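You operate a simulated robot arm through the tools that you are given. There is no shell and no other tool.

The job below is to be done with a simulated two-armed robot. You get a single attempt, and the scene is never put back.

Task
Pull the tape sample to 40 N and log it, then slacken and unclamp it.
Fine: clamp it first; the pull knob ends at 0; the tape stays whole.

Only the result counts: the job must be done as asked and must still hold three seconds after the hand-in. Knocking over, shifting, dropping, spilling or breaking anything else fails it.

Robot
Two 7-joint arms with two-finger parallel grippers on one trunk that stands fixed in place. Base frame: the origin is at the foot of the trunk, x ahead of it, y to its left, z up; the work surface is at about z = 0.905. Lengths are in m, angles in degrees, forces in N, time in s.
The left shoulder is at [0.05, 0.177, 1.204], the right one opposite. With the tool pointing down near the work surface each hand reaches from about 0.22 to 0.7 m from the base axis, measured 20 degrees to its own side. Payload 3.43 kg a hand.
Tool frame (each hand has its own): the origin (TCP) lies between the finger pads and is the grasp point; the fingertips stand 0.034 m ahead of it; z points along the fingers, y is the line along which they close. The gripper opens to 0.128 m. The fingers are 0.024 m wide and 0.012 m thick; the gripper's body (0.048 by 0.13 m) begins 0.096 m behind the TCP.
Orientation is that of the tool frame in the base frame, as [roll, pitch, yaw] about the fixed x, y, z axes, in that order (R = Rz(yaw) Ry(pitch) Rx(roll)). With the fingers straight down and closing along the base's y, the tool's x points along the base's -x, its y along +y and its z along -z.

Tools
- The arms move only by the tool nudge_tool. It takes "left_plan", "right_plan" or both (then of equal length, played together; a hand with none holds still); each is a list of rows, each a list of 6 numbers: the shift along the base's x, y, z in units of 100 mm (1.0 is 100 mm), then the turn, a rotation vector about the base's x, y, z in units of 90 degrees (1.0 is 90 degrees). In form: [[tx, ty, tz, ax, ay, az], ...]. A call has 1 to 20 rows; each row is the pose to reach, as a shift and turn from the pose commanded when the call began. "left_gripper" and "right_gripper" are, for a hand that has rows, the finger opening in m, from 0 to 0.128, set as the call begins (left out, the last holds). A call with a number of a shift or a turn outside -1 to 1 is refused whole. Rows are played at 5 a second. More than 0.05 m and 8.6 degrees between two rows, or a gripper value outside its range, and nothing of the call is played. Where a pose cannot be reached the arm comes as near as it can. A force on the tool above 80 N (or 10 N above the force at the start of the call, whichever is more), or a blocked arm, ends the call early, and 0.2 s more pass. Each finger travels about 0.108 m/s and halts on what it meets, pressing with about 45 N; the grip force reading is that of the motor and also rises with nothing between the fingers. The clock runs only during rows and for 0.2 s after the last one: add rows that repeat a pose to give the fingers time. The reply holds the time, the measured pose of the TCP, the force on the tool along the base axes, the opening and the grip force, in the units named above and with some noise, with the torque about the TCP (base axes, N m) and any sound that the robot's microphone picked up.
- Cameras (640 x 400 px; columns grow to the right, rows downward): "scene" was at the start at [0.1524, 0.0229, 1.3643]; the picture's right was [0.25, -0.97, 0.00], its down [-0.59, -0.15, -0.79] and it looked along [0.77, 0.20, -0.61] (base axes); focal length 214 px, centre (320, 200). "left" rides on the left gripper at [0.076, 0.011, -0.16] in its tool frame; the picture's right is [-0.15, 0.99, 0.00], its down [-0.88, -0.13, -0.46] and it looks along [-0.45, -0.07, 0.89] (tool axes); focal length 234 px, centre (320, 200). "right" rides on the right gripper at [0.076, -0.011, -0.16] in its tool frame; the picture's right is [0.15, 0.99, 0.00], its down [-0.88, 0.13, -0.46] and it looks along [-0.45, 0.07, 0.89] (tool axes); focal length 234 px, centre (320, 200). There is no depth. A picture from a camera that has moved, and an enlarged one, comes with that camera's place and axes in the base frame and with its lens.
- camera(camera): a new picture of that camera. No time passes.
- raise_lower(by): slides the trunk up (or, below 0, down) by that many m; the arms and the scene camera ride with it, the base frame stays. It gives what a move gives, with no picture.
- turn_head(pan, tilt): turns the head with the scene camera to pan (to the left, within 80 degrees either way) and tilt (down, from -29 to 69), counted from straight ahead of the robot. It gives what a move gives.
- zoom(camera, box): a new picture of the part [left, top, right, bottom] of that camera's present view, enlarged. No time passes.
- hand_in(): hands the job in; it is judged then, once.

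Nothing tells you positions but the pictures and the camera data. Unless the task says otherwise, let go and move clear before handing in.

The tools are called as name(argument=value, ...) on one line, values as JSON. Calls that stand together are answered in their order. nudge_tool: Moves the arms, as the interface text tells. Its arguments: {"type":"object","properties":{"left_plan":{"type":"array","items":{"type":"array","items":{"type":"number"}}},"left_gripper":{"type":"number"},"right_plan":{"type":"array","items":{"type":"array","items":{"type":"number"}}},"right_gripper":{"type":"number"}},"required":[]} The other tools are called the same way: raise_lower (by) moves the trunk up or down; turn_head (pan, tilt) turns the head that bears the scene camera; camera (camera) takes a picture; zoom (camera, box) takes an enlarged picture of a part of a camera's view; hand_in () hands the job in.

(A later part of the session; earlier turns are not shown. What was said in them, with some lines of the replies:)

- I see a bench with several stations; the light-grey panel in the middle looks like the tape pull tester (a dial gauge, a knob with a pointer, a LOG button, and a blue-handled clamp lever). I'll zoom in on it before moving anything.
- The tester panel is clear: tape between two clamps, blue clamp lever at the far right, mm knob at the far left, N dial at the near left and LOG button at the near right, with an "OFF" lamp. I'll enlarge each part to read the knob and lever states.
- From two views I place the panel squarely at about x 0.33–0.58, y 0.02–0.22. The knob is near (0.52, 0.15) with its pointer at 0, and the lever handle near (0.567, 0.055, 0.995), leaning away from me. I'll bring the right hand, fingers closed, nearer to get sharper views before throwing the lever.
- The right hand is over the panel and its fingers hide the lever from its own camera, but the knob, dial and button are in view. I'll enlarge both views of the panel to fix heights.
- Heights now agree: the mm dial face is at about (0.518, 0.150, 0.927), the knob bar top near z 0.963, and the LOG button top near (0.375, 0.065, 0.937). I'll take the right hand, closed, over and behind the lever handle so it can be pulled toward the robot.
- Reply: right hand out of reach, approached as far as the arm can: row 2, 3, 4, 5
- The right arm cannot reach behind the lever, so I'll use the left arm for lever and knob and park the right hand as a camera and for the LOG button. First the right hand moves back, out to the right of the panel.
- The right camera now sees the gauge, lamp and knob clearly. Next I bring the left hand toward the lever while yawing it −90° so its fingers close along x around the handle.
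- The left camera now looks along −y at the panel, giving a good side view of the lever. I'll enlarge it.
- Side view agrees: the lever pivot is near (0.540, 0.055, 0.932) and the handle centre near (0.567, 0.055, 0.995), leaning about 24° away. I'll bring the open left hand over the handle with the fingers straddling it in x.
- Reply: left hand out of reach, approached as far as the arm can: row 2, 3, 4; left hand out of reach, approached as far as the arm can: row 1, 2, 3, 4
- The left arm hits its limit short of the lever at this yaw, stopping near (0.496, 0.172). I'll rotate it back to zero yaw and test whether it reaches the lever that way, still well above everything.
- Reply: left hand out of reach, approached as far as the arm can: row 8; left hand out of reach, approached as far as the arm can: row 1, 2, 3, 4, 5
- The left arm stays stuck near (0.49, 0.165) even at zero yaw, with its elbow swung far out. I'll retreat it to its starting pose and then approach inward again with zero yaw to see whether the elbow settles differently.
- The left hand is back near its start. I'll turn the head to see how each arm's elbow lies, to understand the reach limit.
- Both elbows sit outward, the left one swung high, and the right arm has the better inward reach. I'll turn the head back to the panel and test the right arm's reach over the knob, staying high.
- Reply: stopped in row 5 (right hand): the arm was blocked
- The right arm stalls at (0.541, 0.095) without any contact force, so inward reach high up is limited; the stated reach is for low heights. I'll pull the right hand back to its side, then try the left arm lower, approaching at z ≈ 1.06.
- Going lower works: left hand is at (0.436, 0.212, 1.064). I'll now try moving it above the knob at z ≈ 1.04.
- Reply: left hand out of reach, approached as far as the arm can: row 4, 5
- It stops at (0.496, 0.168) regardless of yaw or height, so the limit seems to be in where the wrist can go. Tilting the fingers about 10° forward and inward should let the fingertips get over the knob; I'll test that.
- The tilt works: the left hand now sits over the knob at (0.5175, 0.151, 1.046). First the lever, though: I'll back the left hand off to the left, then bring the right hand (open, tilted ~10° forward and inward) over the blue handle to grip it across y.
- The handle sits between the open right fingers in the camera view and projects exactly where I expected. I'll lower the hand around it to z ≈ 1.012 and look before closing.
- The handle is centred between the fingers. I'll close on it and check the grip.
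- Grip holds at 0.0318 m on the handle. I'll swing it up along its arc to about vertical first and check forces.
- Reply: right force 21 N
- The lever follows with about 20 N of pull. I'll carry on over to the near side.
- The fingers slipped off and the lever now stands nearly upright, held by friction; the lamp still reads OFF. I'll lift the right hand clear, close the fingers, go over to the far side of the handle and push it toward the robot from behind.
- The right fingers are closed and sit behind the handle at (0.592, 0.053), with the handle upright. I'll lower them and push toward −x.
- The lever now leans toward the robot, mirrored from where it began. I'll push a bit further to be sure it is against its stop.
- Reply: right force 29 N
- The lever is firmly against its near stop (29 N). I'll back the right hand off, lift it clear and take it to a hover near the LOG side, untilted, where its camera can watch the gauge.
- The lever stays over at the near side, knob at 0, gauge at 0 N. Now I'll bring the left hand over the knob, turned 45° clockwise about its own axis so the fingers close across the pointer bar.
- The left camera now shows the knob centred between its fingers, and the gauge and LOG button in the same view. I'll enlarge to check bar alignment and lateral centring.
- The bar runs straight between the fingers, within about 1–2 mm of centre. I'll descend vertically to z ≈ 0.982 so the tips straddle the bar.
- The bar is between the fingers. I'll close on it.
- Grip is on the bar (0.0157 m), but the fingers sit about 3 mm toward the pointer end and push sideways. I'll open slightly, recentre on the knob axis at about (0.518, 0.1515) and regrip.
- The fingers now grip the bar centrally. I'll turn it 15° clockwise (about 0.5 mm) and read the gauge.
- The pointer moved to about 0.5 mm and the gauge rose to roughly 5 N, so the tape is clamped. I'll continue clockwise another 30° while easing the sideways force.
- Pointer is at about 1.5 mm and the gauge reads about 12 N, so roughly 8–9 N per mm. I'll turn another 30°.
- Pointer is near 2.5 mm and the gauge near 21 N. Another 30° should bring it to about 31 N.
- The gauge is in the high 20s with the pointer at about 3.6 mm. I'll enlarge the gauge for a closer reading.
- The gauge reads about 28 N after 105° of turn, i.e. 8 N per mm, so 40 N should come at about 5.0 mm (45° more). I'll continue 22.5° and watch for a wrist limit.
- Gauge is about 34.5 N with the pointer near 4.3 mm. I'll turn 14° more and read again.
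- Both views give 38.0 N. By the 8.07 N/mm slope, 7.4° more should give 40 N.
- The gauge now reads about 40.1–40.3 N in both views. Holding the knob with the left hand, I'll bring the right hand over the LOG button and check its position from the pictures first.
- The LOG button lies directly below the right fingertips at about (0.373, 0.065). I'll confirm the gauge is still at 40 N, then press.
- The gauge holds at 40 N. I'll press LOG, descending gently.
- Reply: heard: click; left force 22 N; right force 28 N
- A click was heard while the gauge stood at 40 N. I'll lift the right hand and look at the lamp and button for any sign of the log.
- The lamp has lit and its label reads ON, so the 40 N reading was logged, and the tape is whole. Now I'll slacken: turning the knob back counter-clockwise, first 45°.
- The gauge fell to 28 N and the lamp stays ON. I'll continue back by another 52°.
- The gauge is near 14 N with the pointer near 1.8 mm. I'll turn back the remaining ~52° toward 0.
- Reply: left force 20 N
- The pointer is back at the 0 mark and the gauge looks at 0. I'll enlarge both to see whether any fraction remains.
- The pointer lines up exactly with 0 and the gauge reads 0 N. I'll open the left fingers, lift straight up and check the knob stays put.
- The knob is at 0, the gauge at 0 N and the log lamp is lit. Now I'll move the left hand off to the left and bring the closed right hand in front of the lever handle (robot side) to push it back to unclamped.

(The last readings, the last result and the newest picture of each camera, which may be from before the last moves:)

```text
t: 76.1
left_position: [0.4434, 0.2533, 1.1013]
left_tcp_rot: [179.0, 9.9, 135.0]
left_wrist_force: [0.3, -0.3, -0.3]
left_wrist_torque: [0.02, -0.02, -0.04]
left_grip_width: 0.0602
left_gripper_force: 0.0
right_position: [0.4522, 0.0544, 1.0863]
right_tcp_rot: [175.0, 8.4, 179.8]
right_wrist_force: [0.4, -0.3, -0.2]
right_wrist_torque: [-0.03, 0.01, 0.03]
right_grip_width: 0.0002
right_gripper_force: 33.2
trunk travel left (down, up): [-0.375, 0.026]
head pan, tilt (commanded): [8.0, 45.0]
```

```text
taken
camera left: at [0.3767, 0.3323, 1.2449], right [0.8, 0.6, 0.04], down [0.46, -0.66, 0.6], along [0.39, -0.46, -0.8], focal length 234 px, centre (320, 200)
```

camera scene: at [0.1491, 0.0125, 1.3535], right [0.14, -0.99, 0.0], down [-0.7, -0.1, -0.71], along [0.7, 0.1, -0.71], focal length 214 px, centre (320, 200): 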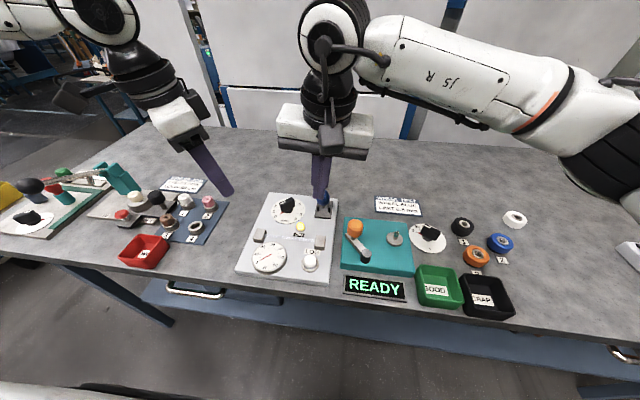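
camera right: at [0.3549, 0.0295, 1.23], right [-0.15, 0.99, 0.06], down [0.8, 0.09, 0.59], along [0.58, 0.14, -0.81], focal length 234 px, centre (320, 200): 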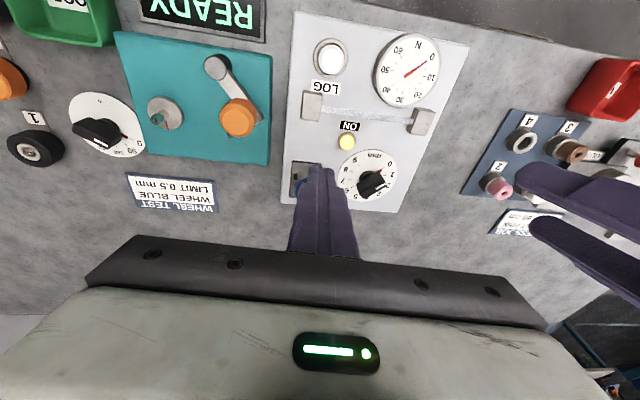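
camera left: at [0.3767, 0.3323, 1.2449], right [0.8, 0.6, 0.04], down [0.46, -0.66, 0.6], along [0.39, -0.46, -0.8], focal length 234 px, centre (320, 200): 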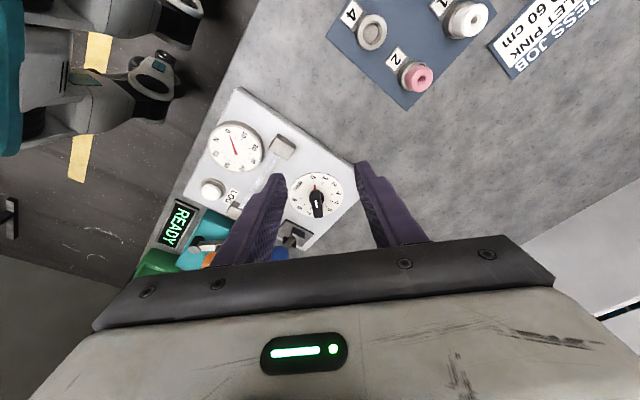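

The right fingers are in front of the lever handle with ~2 cm of gap. I'll lower them, then push the handle away in +x.

nudge_tool(right_plan=[[0, 0, -0.25, 0, 0, 0], [0, 0, -0.5, 0, 0, 0], [0, 0, -0.7, 0, 0, 0], [0, 0, -0.81, 0, 0, 0], [0, 0, -0.81, 0, 0, 0]])

zoom(camera="scene", box=[230, 140, 390, 260])

camera(camera="right")

```text
t: 77.3
left_position: [0.4441, 0.2529, 1.1026]
left_tcp_rot: [179.0, 10.0, 135.0]
left_wrist_force: [0.8, 0.5, 0.4]
left_wrist_torque: [-0.03, 0.01, -0.03]
left_grip_width: 0.0599
left_gripper_force: 0.0
right_position: [0.4515, 0.0557, 1.0034]
right_tcp_rot: [175.0, 8.3, 179.7]
right_wrist_force: [0.7, 0.3, 0.0]
right_wrist_torque: [-0.02, -0.01, -0.01]
right_grip_width: 0.0
right_gripper_force: 33.0
trunk travel left (down, up): [-0.375, 0.026]
head pan, tilt (commanded): [8.0, 45.0]
```

```text
3.33 times, centred on (310, 200) of scene
camera zoom: at [0.1491, 0.0125, 1.3535], right [0.14, -0.99, 0.0], down [-0.7, -0.1, -0.71], along [0.7, 0.1, -0.71], focal length 715 px, centre (353, 200)
```

zoom: 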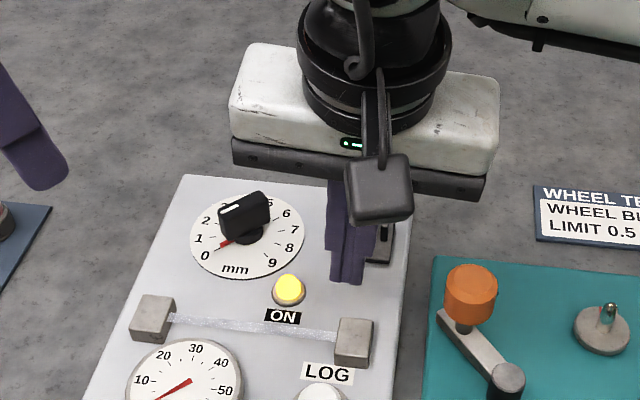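

```text
taken
camera right: at [0.3547, 0.031, 1.1486], right [-0.15, 0.99, 0.06], down [0.8, 0.09, 0.59], along [0.57, 0.14, -0.81], focal length 234 px, centre (320, 200)
```

right: 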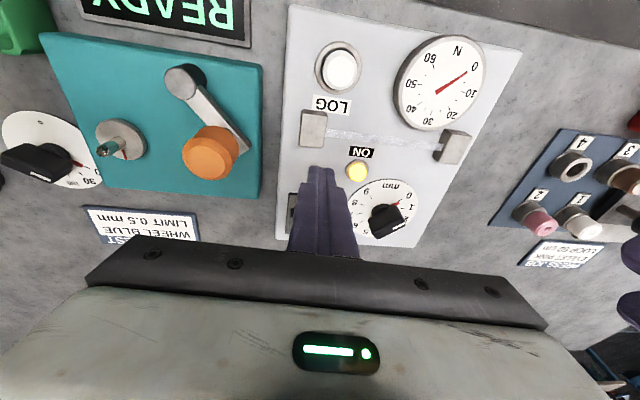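

In position, no contact yet. Pushing in +x toward the far stop.

nudge_tool(right_plan=[[0.12, -0.01, 0, 0, 0, 0], [0.24, -0.02, 0, 0, 0, 0], [0.36, -0.02, 0, 0, 0, 0], [0.46, -0.02, 0, 0, 0, 0], [0.56, -0.02, 0, 0, 0, 0], [0.64, -0.02, 0, 0, 0, 0], [0.72, -0.02, 0, 0, 0, 0]])

zoom(camera="scene", box=[230, 140, 390, 260])

camera(camera="left")

camera(camera="right")

```text
t: 78.9
left_position: [0.4423, 0.2545, 1.1022]
left_tcp_rot: [179.0, 9.9, 135.0]
left_wrist_force: [-0.9, 0.6, -0.2]
left_wrist_torque: [0.01, -0.04, 0.04]
left_grip_width: 0.0601
left_gripper_force: 0.0
right_position: [0.5268, 0.0515, 1.003]
right_tcp_rot: [175.0, 8.4, 179.7]
right_wrist_force: [-0.7, 0.3, -1.0]
right_wrist_torque: [0.04, -0.02, -0.01]
right_grip_width: 0.0
right_gripper_force: 33.2
trunk travel left (down, up): [-0.375, 0.026]
head pan, tilt (commanded): [8.0, 45.0]
```

```text
3.33 times, centred on (310, 200) of scene
camera zoom: at [0.1492, 0.0125, 1.3535], right [0.14, -0.99, 0.0], down [-0.7, -0.1, -0.71], along [0.7, 0.1, -0.71], focal length 715 px, centre (353, 200)
```

zoom: 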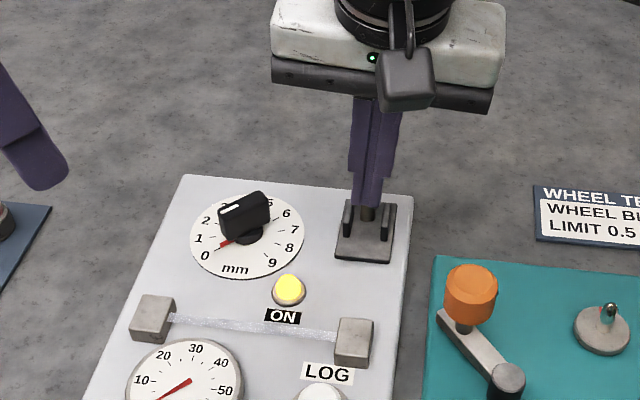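

```text
taken
camera left: at [0.3768, 0.3323, 1.2449], right [0.8, 0.6, 0.04], down [0.46, -0.66, 0.6], along [0.39, -0.46, -0.8], focal length 234 px, centre (320, 200)
```

left: 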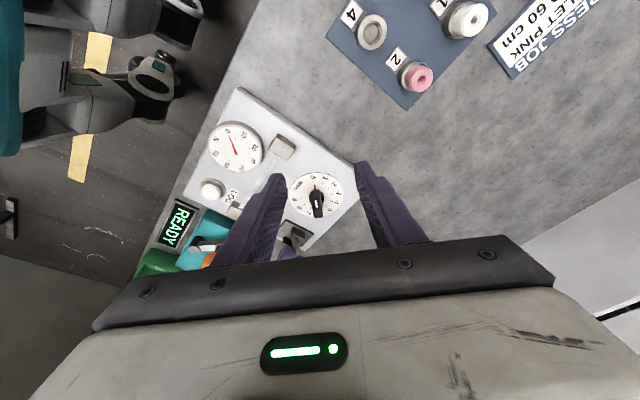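

```text
taken
camera right: at [0.4284, 0.0273, 1.1482], right [-0.15, 0.99, 0.06], down [0.8, 0.09, 0.59], along [0.58, 0.14, -0.81], focal length 234 px, centre (320, 200)
```

right: 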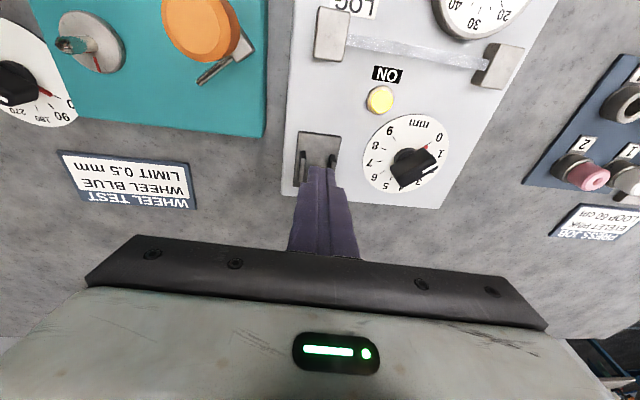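

The lever swung away with no force left, as it did the other way. I'll push a bit further to be sure it is at its far stop.

nudge_tool(right_plan=[[0.06, 0, 0, 0, 0, 0], [0.12, 0, 0, 0, 0, 0], [0.17, 0, 0, 0, 0, 0], [0.22, 0, 0, 0, 0, 0]])

zoom(camera="scene", box=[230, 140, 390, 260])

```text
t: 79.9
left_position: [0.4394, 0.2528, 1.1041]
left_tcp_rot: [178.8, 10.0, 135.0]
left_wrist_force: [0.5, 0.5, -0.9]
left_wrist_torque: [0.05, 0.0, 0.02]
left_grip_width: 0.06
left_gripper_force: 0.0
right_position: [0.536, 0.0538, 1.0048]
right_tcp_rot: [175.2, 7.3, -179.7]
right_wrist_force: [-47.9, -9.5, 4.3]
right_wrist_torque: [-0.36, 1.46, -0.08]
right_grip_width: 0.0
right_gripper_force: 33.3
trunk travel left (down, up): [-0.375, 0.026]
head pan, tilt (commanded): [8.0, 45.0]
```

```text
3.33 times, centred on (310, 200) of scene
camera zoom: at [0.1429, 0.0113, 1.3544], right [0.14, -0.99, 0.0], down [-0.7, -0.1, -0.71], along [0.7, 0.1, -0.7], focal length 715 px, centre (353, 200)
```

zoom: 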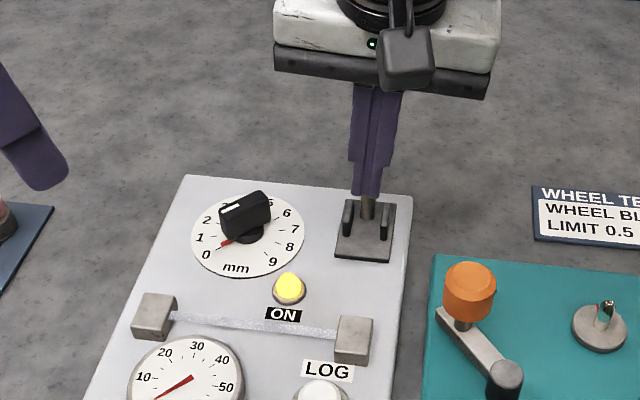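

The lever is firm against its far stop (48 N). I'll back off, lift up and withdraw the right hand, then inspect everything.

nudge_tool(right_plan=[[-0.2, 0, 0, 0, 0, 0], [-0.45, 0, 0, 0, 0, 0], [-0.45, 0, 0.3, 0, 0, 0], [-0.45, 0, 0.6, 0, 0, 0], [-0.45, 0, 0.95, 0, 0, 0], [-0.7, -0.25, 1.0, 0, 0, 0], [-0.95, -0.55, 1.0, 0, 0, 0], [-1.0, -0.9, 1.0, 0, 0, 0], [-1.0, -0.9, 1.0, 0, 0, 0]])

nudge_tool(right_plan=[[-0.25, -0.25, 0, 0, 0, 0], [-0.5, -0.5, 0.1, 0, 0, 0], [-0.75, -0.75, 0.2, 0, 0, 0], [-0.75, -0.75, 0.2, 0, 0, 0]])

camera(camera="scene")

zoom(camera="scene", box=[230, 160, 360, 290])

zoom(camera="scene", box=[270, 170, 350, 230])

```text
t: 81.9
left_position: [0.4429, 0.2545, 1.1014]
left_tcp_rot: [178.9, 9.9, 135.0]
left_wrist_force: [-0.5, 0.4, -0.4]
left_wrist_torque: [-0.01, 0.0, -0.03]
left_grip_width: 0.0599
left_gripper_force: 0.0
right_position: [0.4464, -0.0395, 1.1046]
right_tcp_rot: [175.0, 8.4, 179.7]
right_wrist_force: [1.3, 1.1, -0.4]
right_wrist_torque: [-0.03, 0.0, -0.01]
right_grip_width: 0.0
right_gripper_force: 33.2
trunk travel left (down, up): [-0.375, 0.026]
head pan, tilt (commanded): [8.0, 45.0]
```

```text
t: 82.9
left_position: [0.4434, 0.2545, 1.1011]
left_tcp_rot: [179.0, 9.9, 135.1]
left_wrist_force: [-0.1, 0.3, -0.1]
left_wrist_torque: [0.01, 0.01, 0.03]
left_grip_width: 0.0601
left_gripper_force: 0.2
right_position: [0.3725, -0.1138, 1.1227]
right_tcp_rot: [175.0, 8.4, 179.6]
right_wrist_force: [-0.9, 0.0, -0.8]
right_wrist_torque: [0.02, 0.0, -0.01]
right_grip_width: 0.0
right_gripper_force: 33.5
trunk travel left (down, up): [-0.375, 0.026]
head pan, tilt (commanded): [8.0, 45.0]
```

```text
taken
camera scene: at [0.1493, 0.0127, 1.3534], right [0.14, -0.99, 0.0], down [-0.7, -0.1, -0.71], along [0.7, 0.1, -0.71], focal length 214 px, centre (320, 200)
```

scene: 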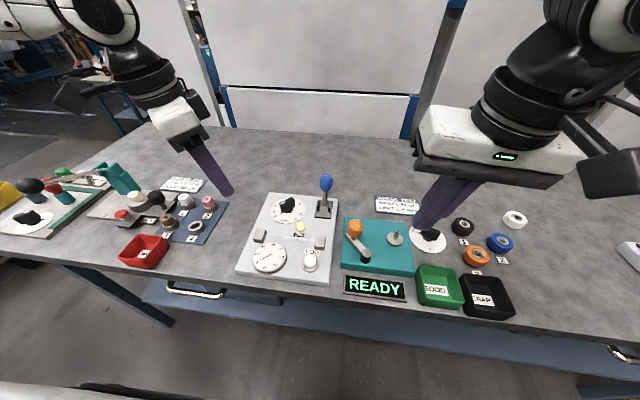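

```text
3.08 times, centred on (295, 225) of scene
camera zoom: at [0.1493, 0.0127, 1.3534], right [0.14, -0.99, 0.0], down [-0.7, -0.1, -0.71], along [0.7, 0.1, -0.71], focal length 660 px, centre (397, 123)
```

zoom: 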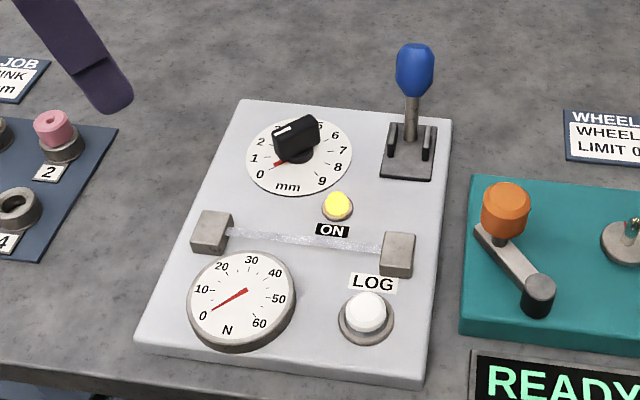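

```text
6.67 times, centred on (310, 200) of scene
camera zoom: at [0.1493, 0.0127, 1.3534], right [0.14, -0.99, 0.0], down [-0.7, -0.1, -0.71], along [0.7, 0.1, -0.71], focal length 1430 px, centre (387, 200)
```

zoom: 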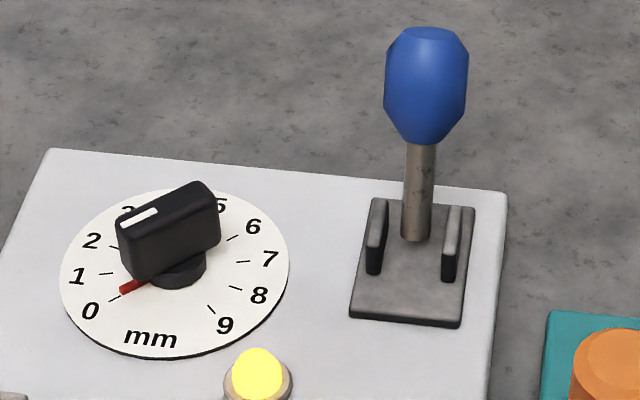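

The lever stands back in its original far position, the lamp is lit ON, the gauge reads 0 N and the tape is intact. I'll check the knob's zero once more from the left camera.

zoom(camera="left", box=[285, 165, 350, 225])

zoom(camera="scene", box=[270, 185, 310, 225])

zoom(camera="scene", box=[240, 225, 335, 285])

camera(camera="right")

```text
6.67 times, centred on (318, 195) of left
camera zoom: at [0.3769, 0.3324, 1.2448], right [0.8, 0.6, 0.04], down [0.46, -0.66, 0.6], along [0.39, -0.46, -0.8], focal length 1561 px, centre (337, 233)
```

zoom: 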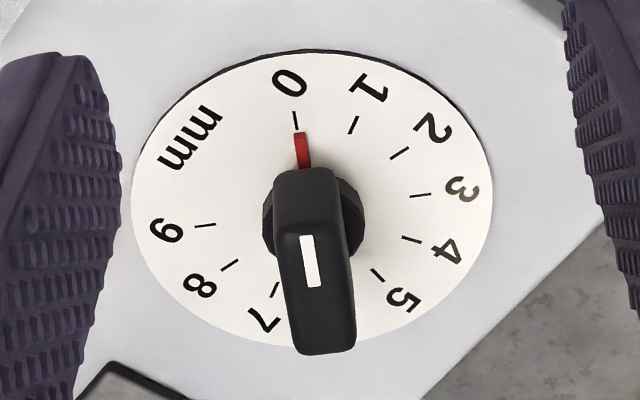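

```text
10.00 times, centred on (290, 205) of scene
camera zoom: at [0.1493, 0.0127, 1.3534], right [0.14, -0.99, 0.0], down [-0.7, -0.1, -0.71], along [0.7, 0.1, -0.71], focal length 2145 px, centre (620, 150)
```

zoom: 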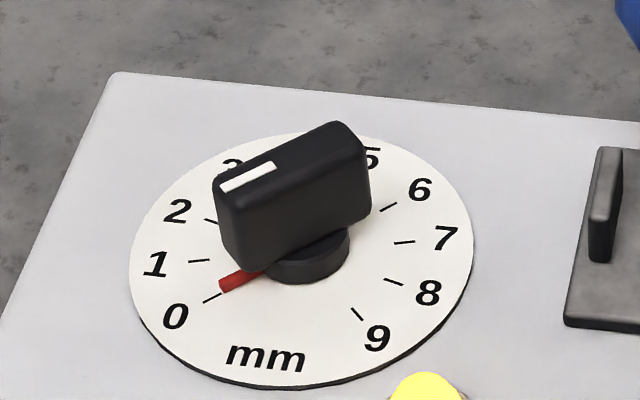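

```text
6.67 times, centred on (288, 255) of scene
camera zoom: at [0.1493, 0.0127, 1.3534], right [0.14, -0.99, 0.0], down [-0.7, -0.1, -0.71], along [0.7, 0.1, -0.71], focal length 1430 px, centre (537, -167)
```

zoom: 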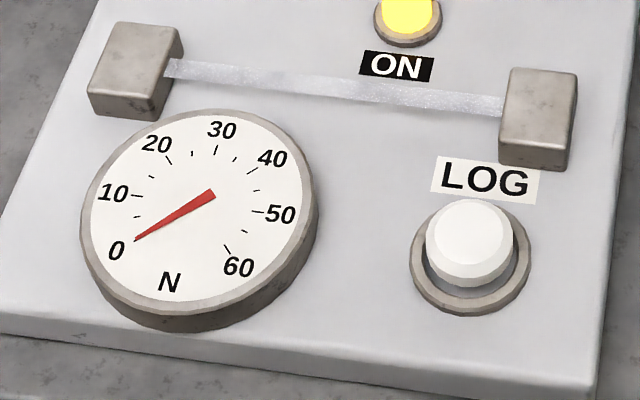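

```text
taken
camera right: at [0.274, -0.1388, 1.2675], right [-0.15, 0.99, 0.06], down [0.8, 0.09, 0.59], along [0.57, 0.14, -0.81], focal length 234 px, centre (320, 200)
```

right: 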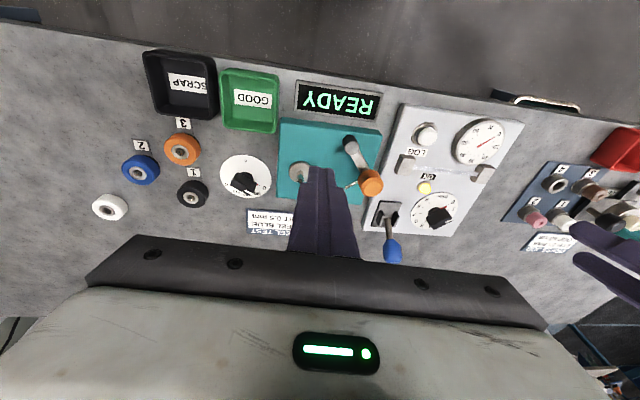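

All checks agree: the lever is unclamped at its original side, the pointer is exactly on 0, the gauge reads 0 N, the log lamp is ON and the tape is whole. Both hands are empty and clear, so I'm handing in.

hand_in()

```text
The job is handed in.
```

The tape sample was pulled to 40 N, logged, slackened and unclamped, and the job is handed in. I don't have a verdict on the hand-in; the tool only confirmed it was received.

- **Clamp:** I threw the blue lever to its near stop before turning the knob. The gauge rising with the first turn showed the tape was held.
- **Pull and log:** I turned the pull knob to about 5 mm, where two camera views both read about 40 N, and pressed LOG. There was a click, and the lamp lit with its label changing from OFF to ON.
- **Slacken and unclamp:** The knob is back exactly on 0, the gauge reads 0 N, and the lever is at its original far stop.
- **State at hand-in:** The tape is whole, both hands are empty and clear of the bench, and nothing else looked moved in the last pictures.

The lever slipped out of the right hand's grip partway through clamping, so I finished that throw by pushing the handle from behind.
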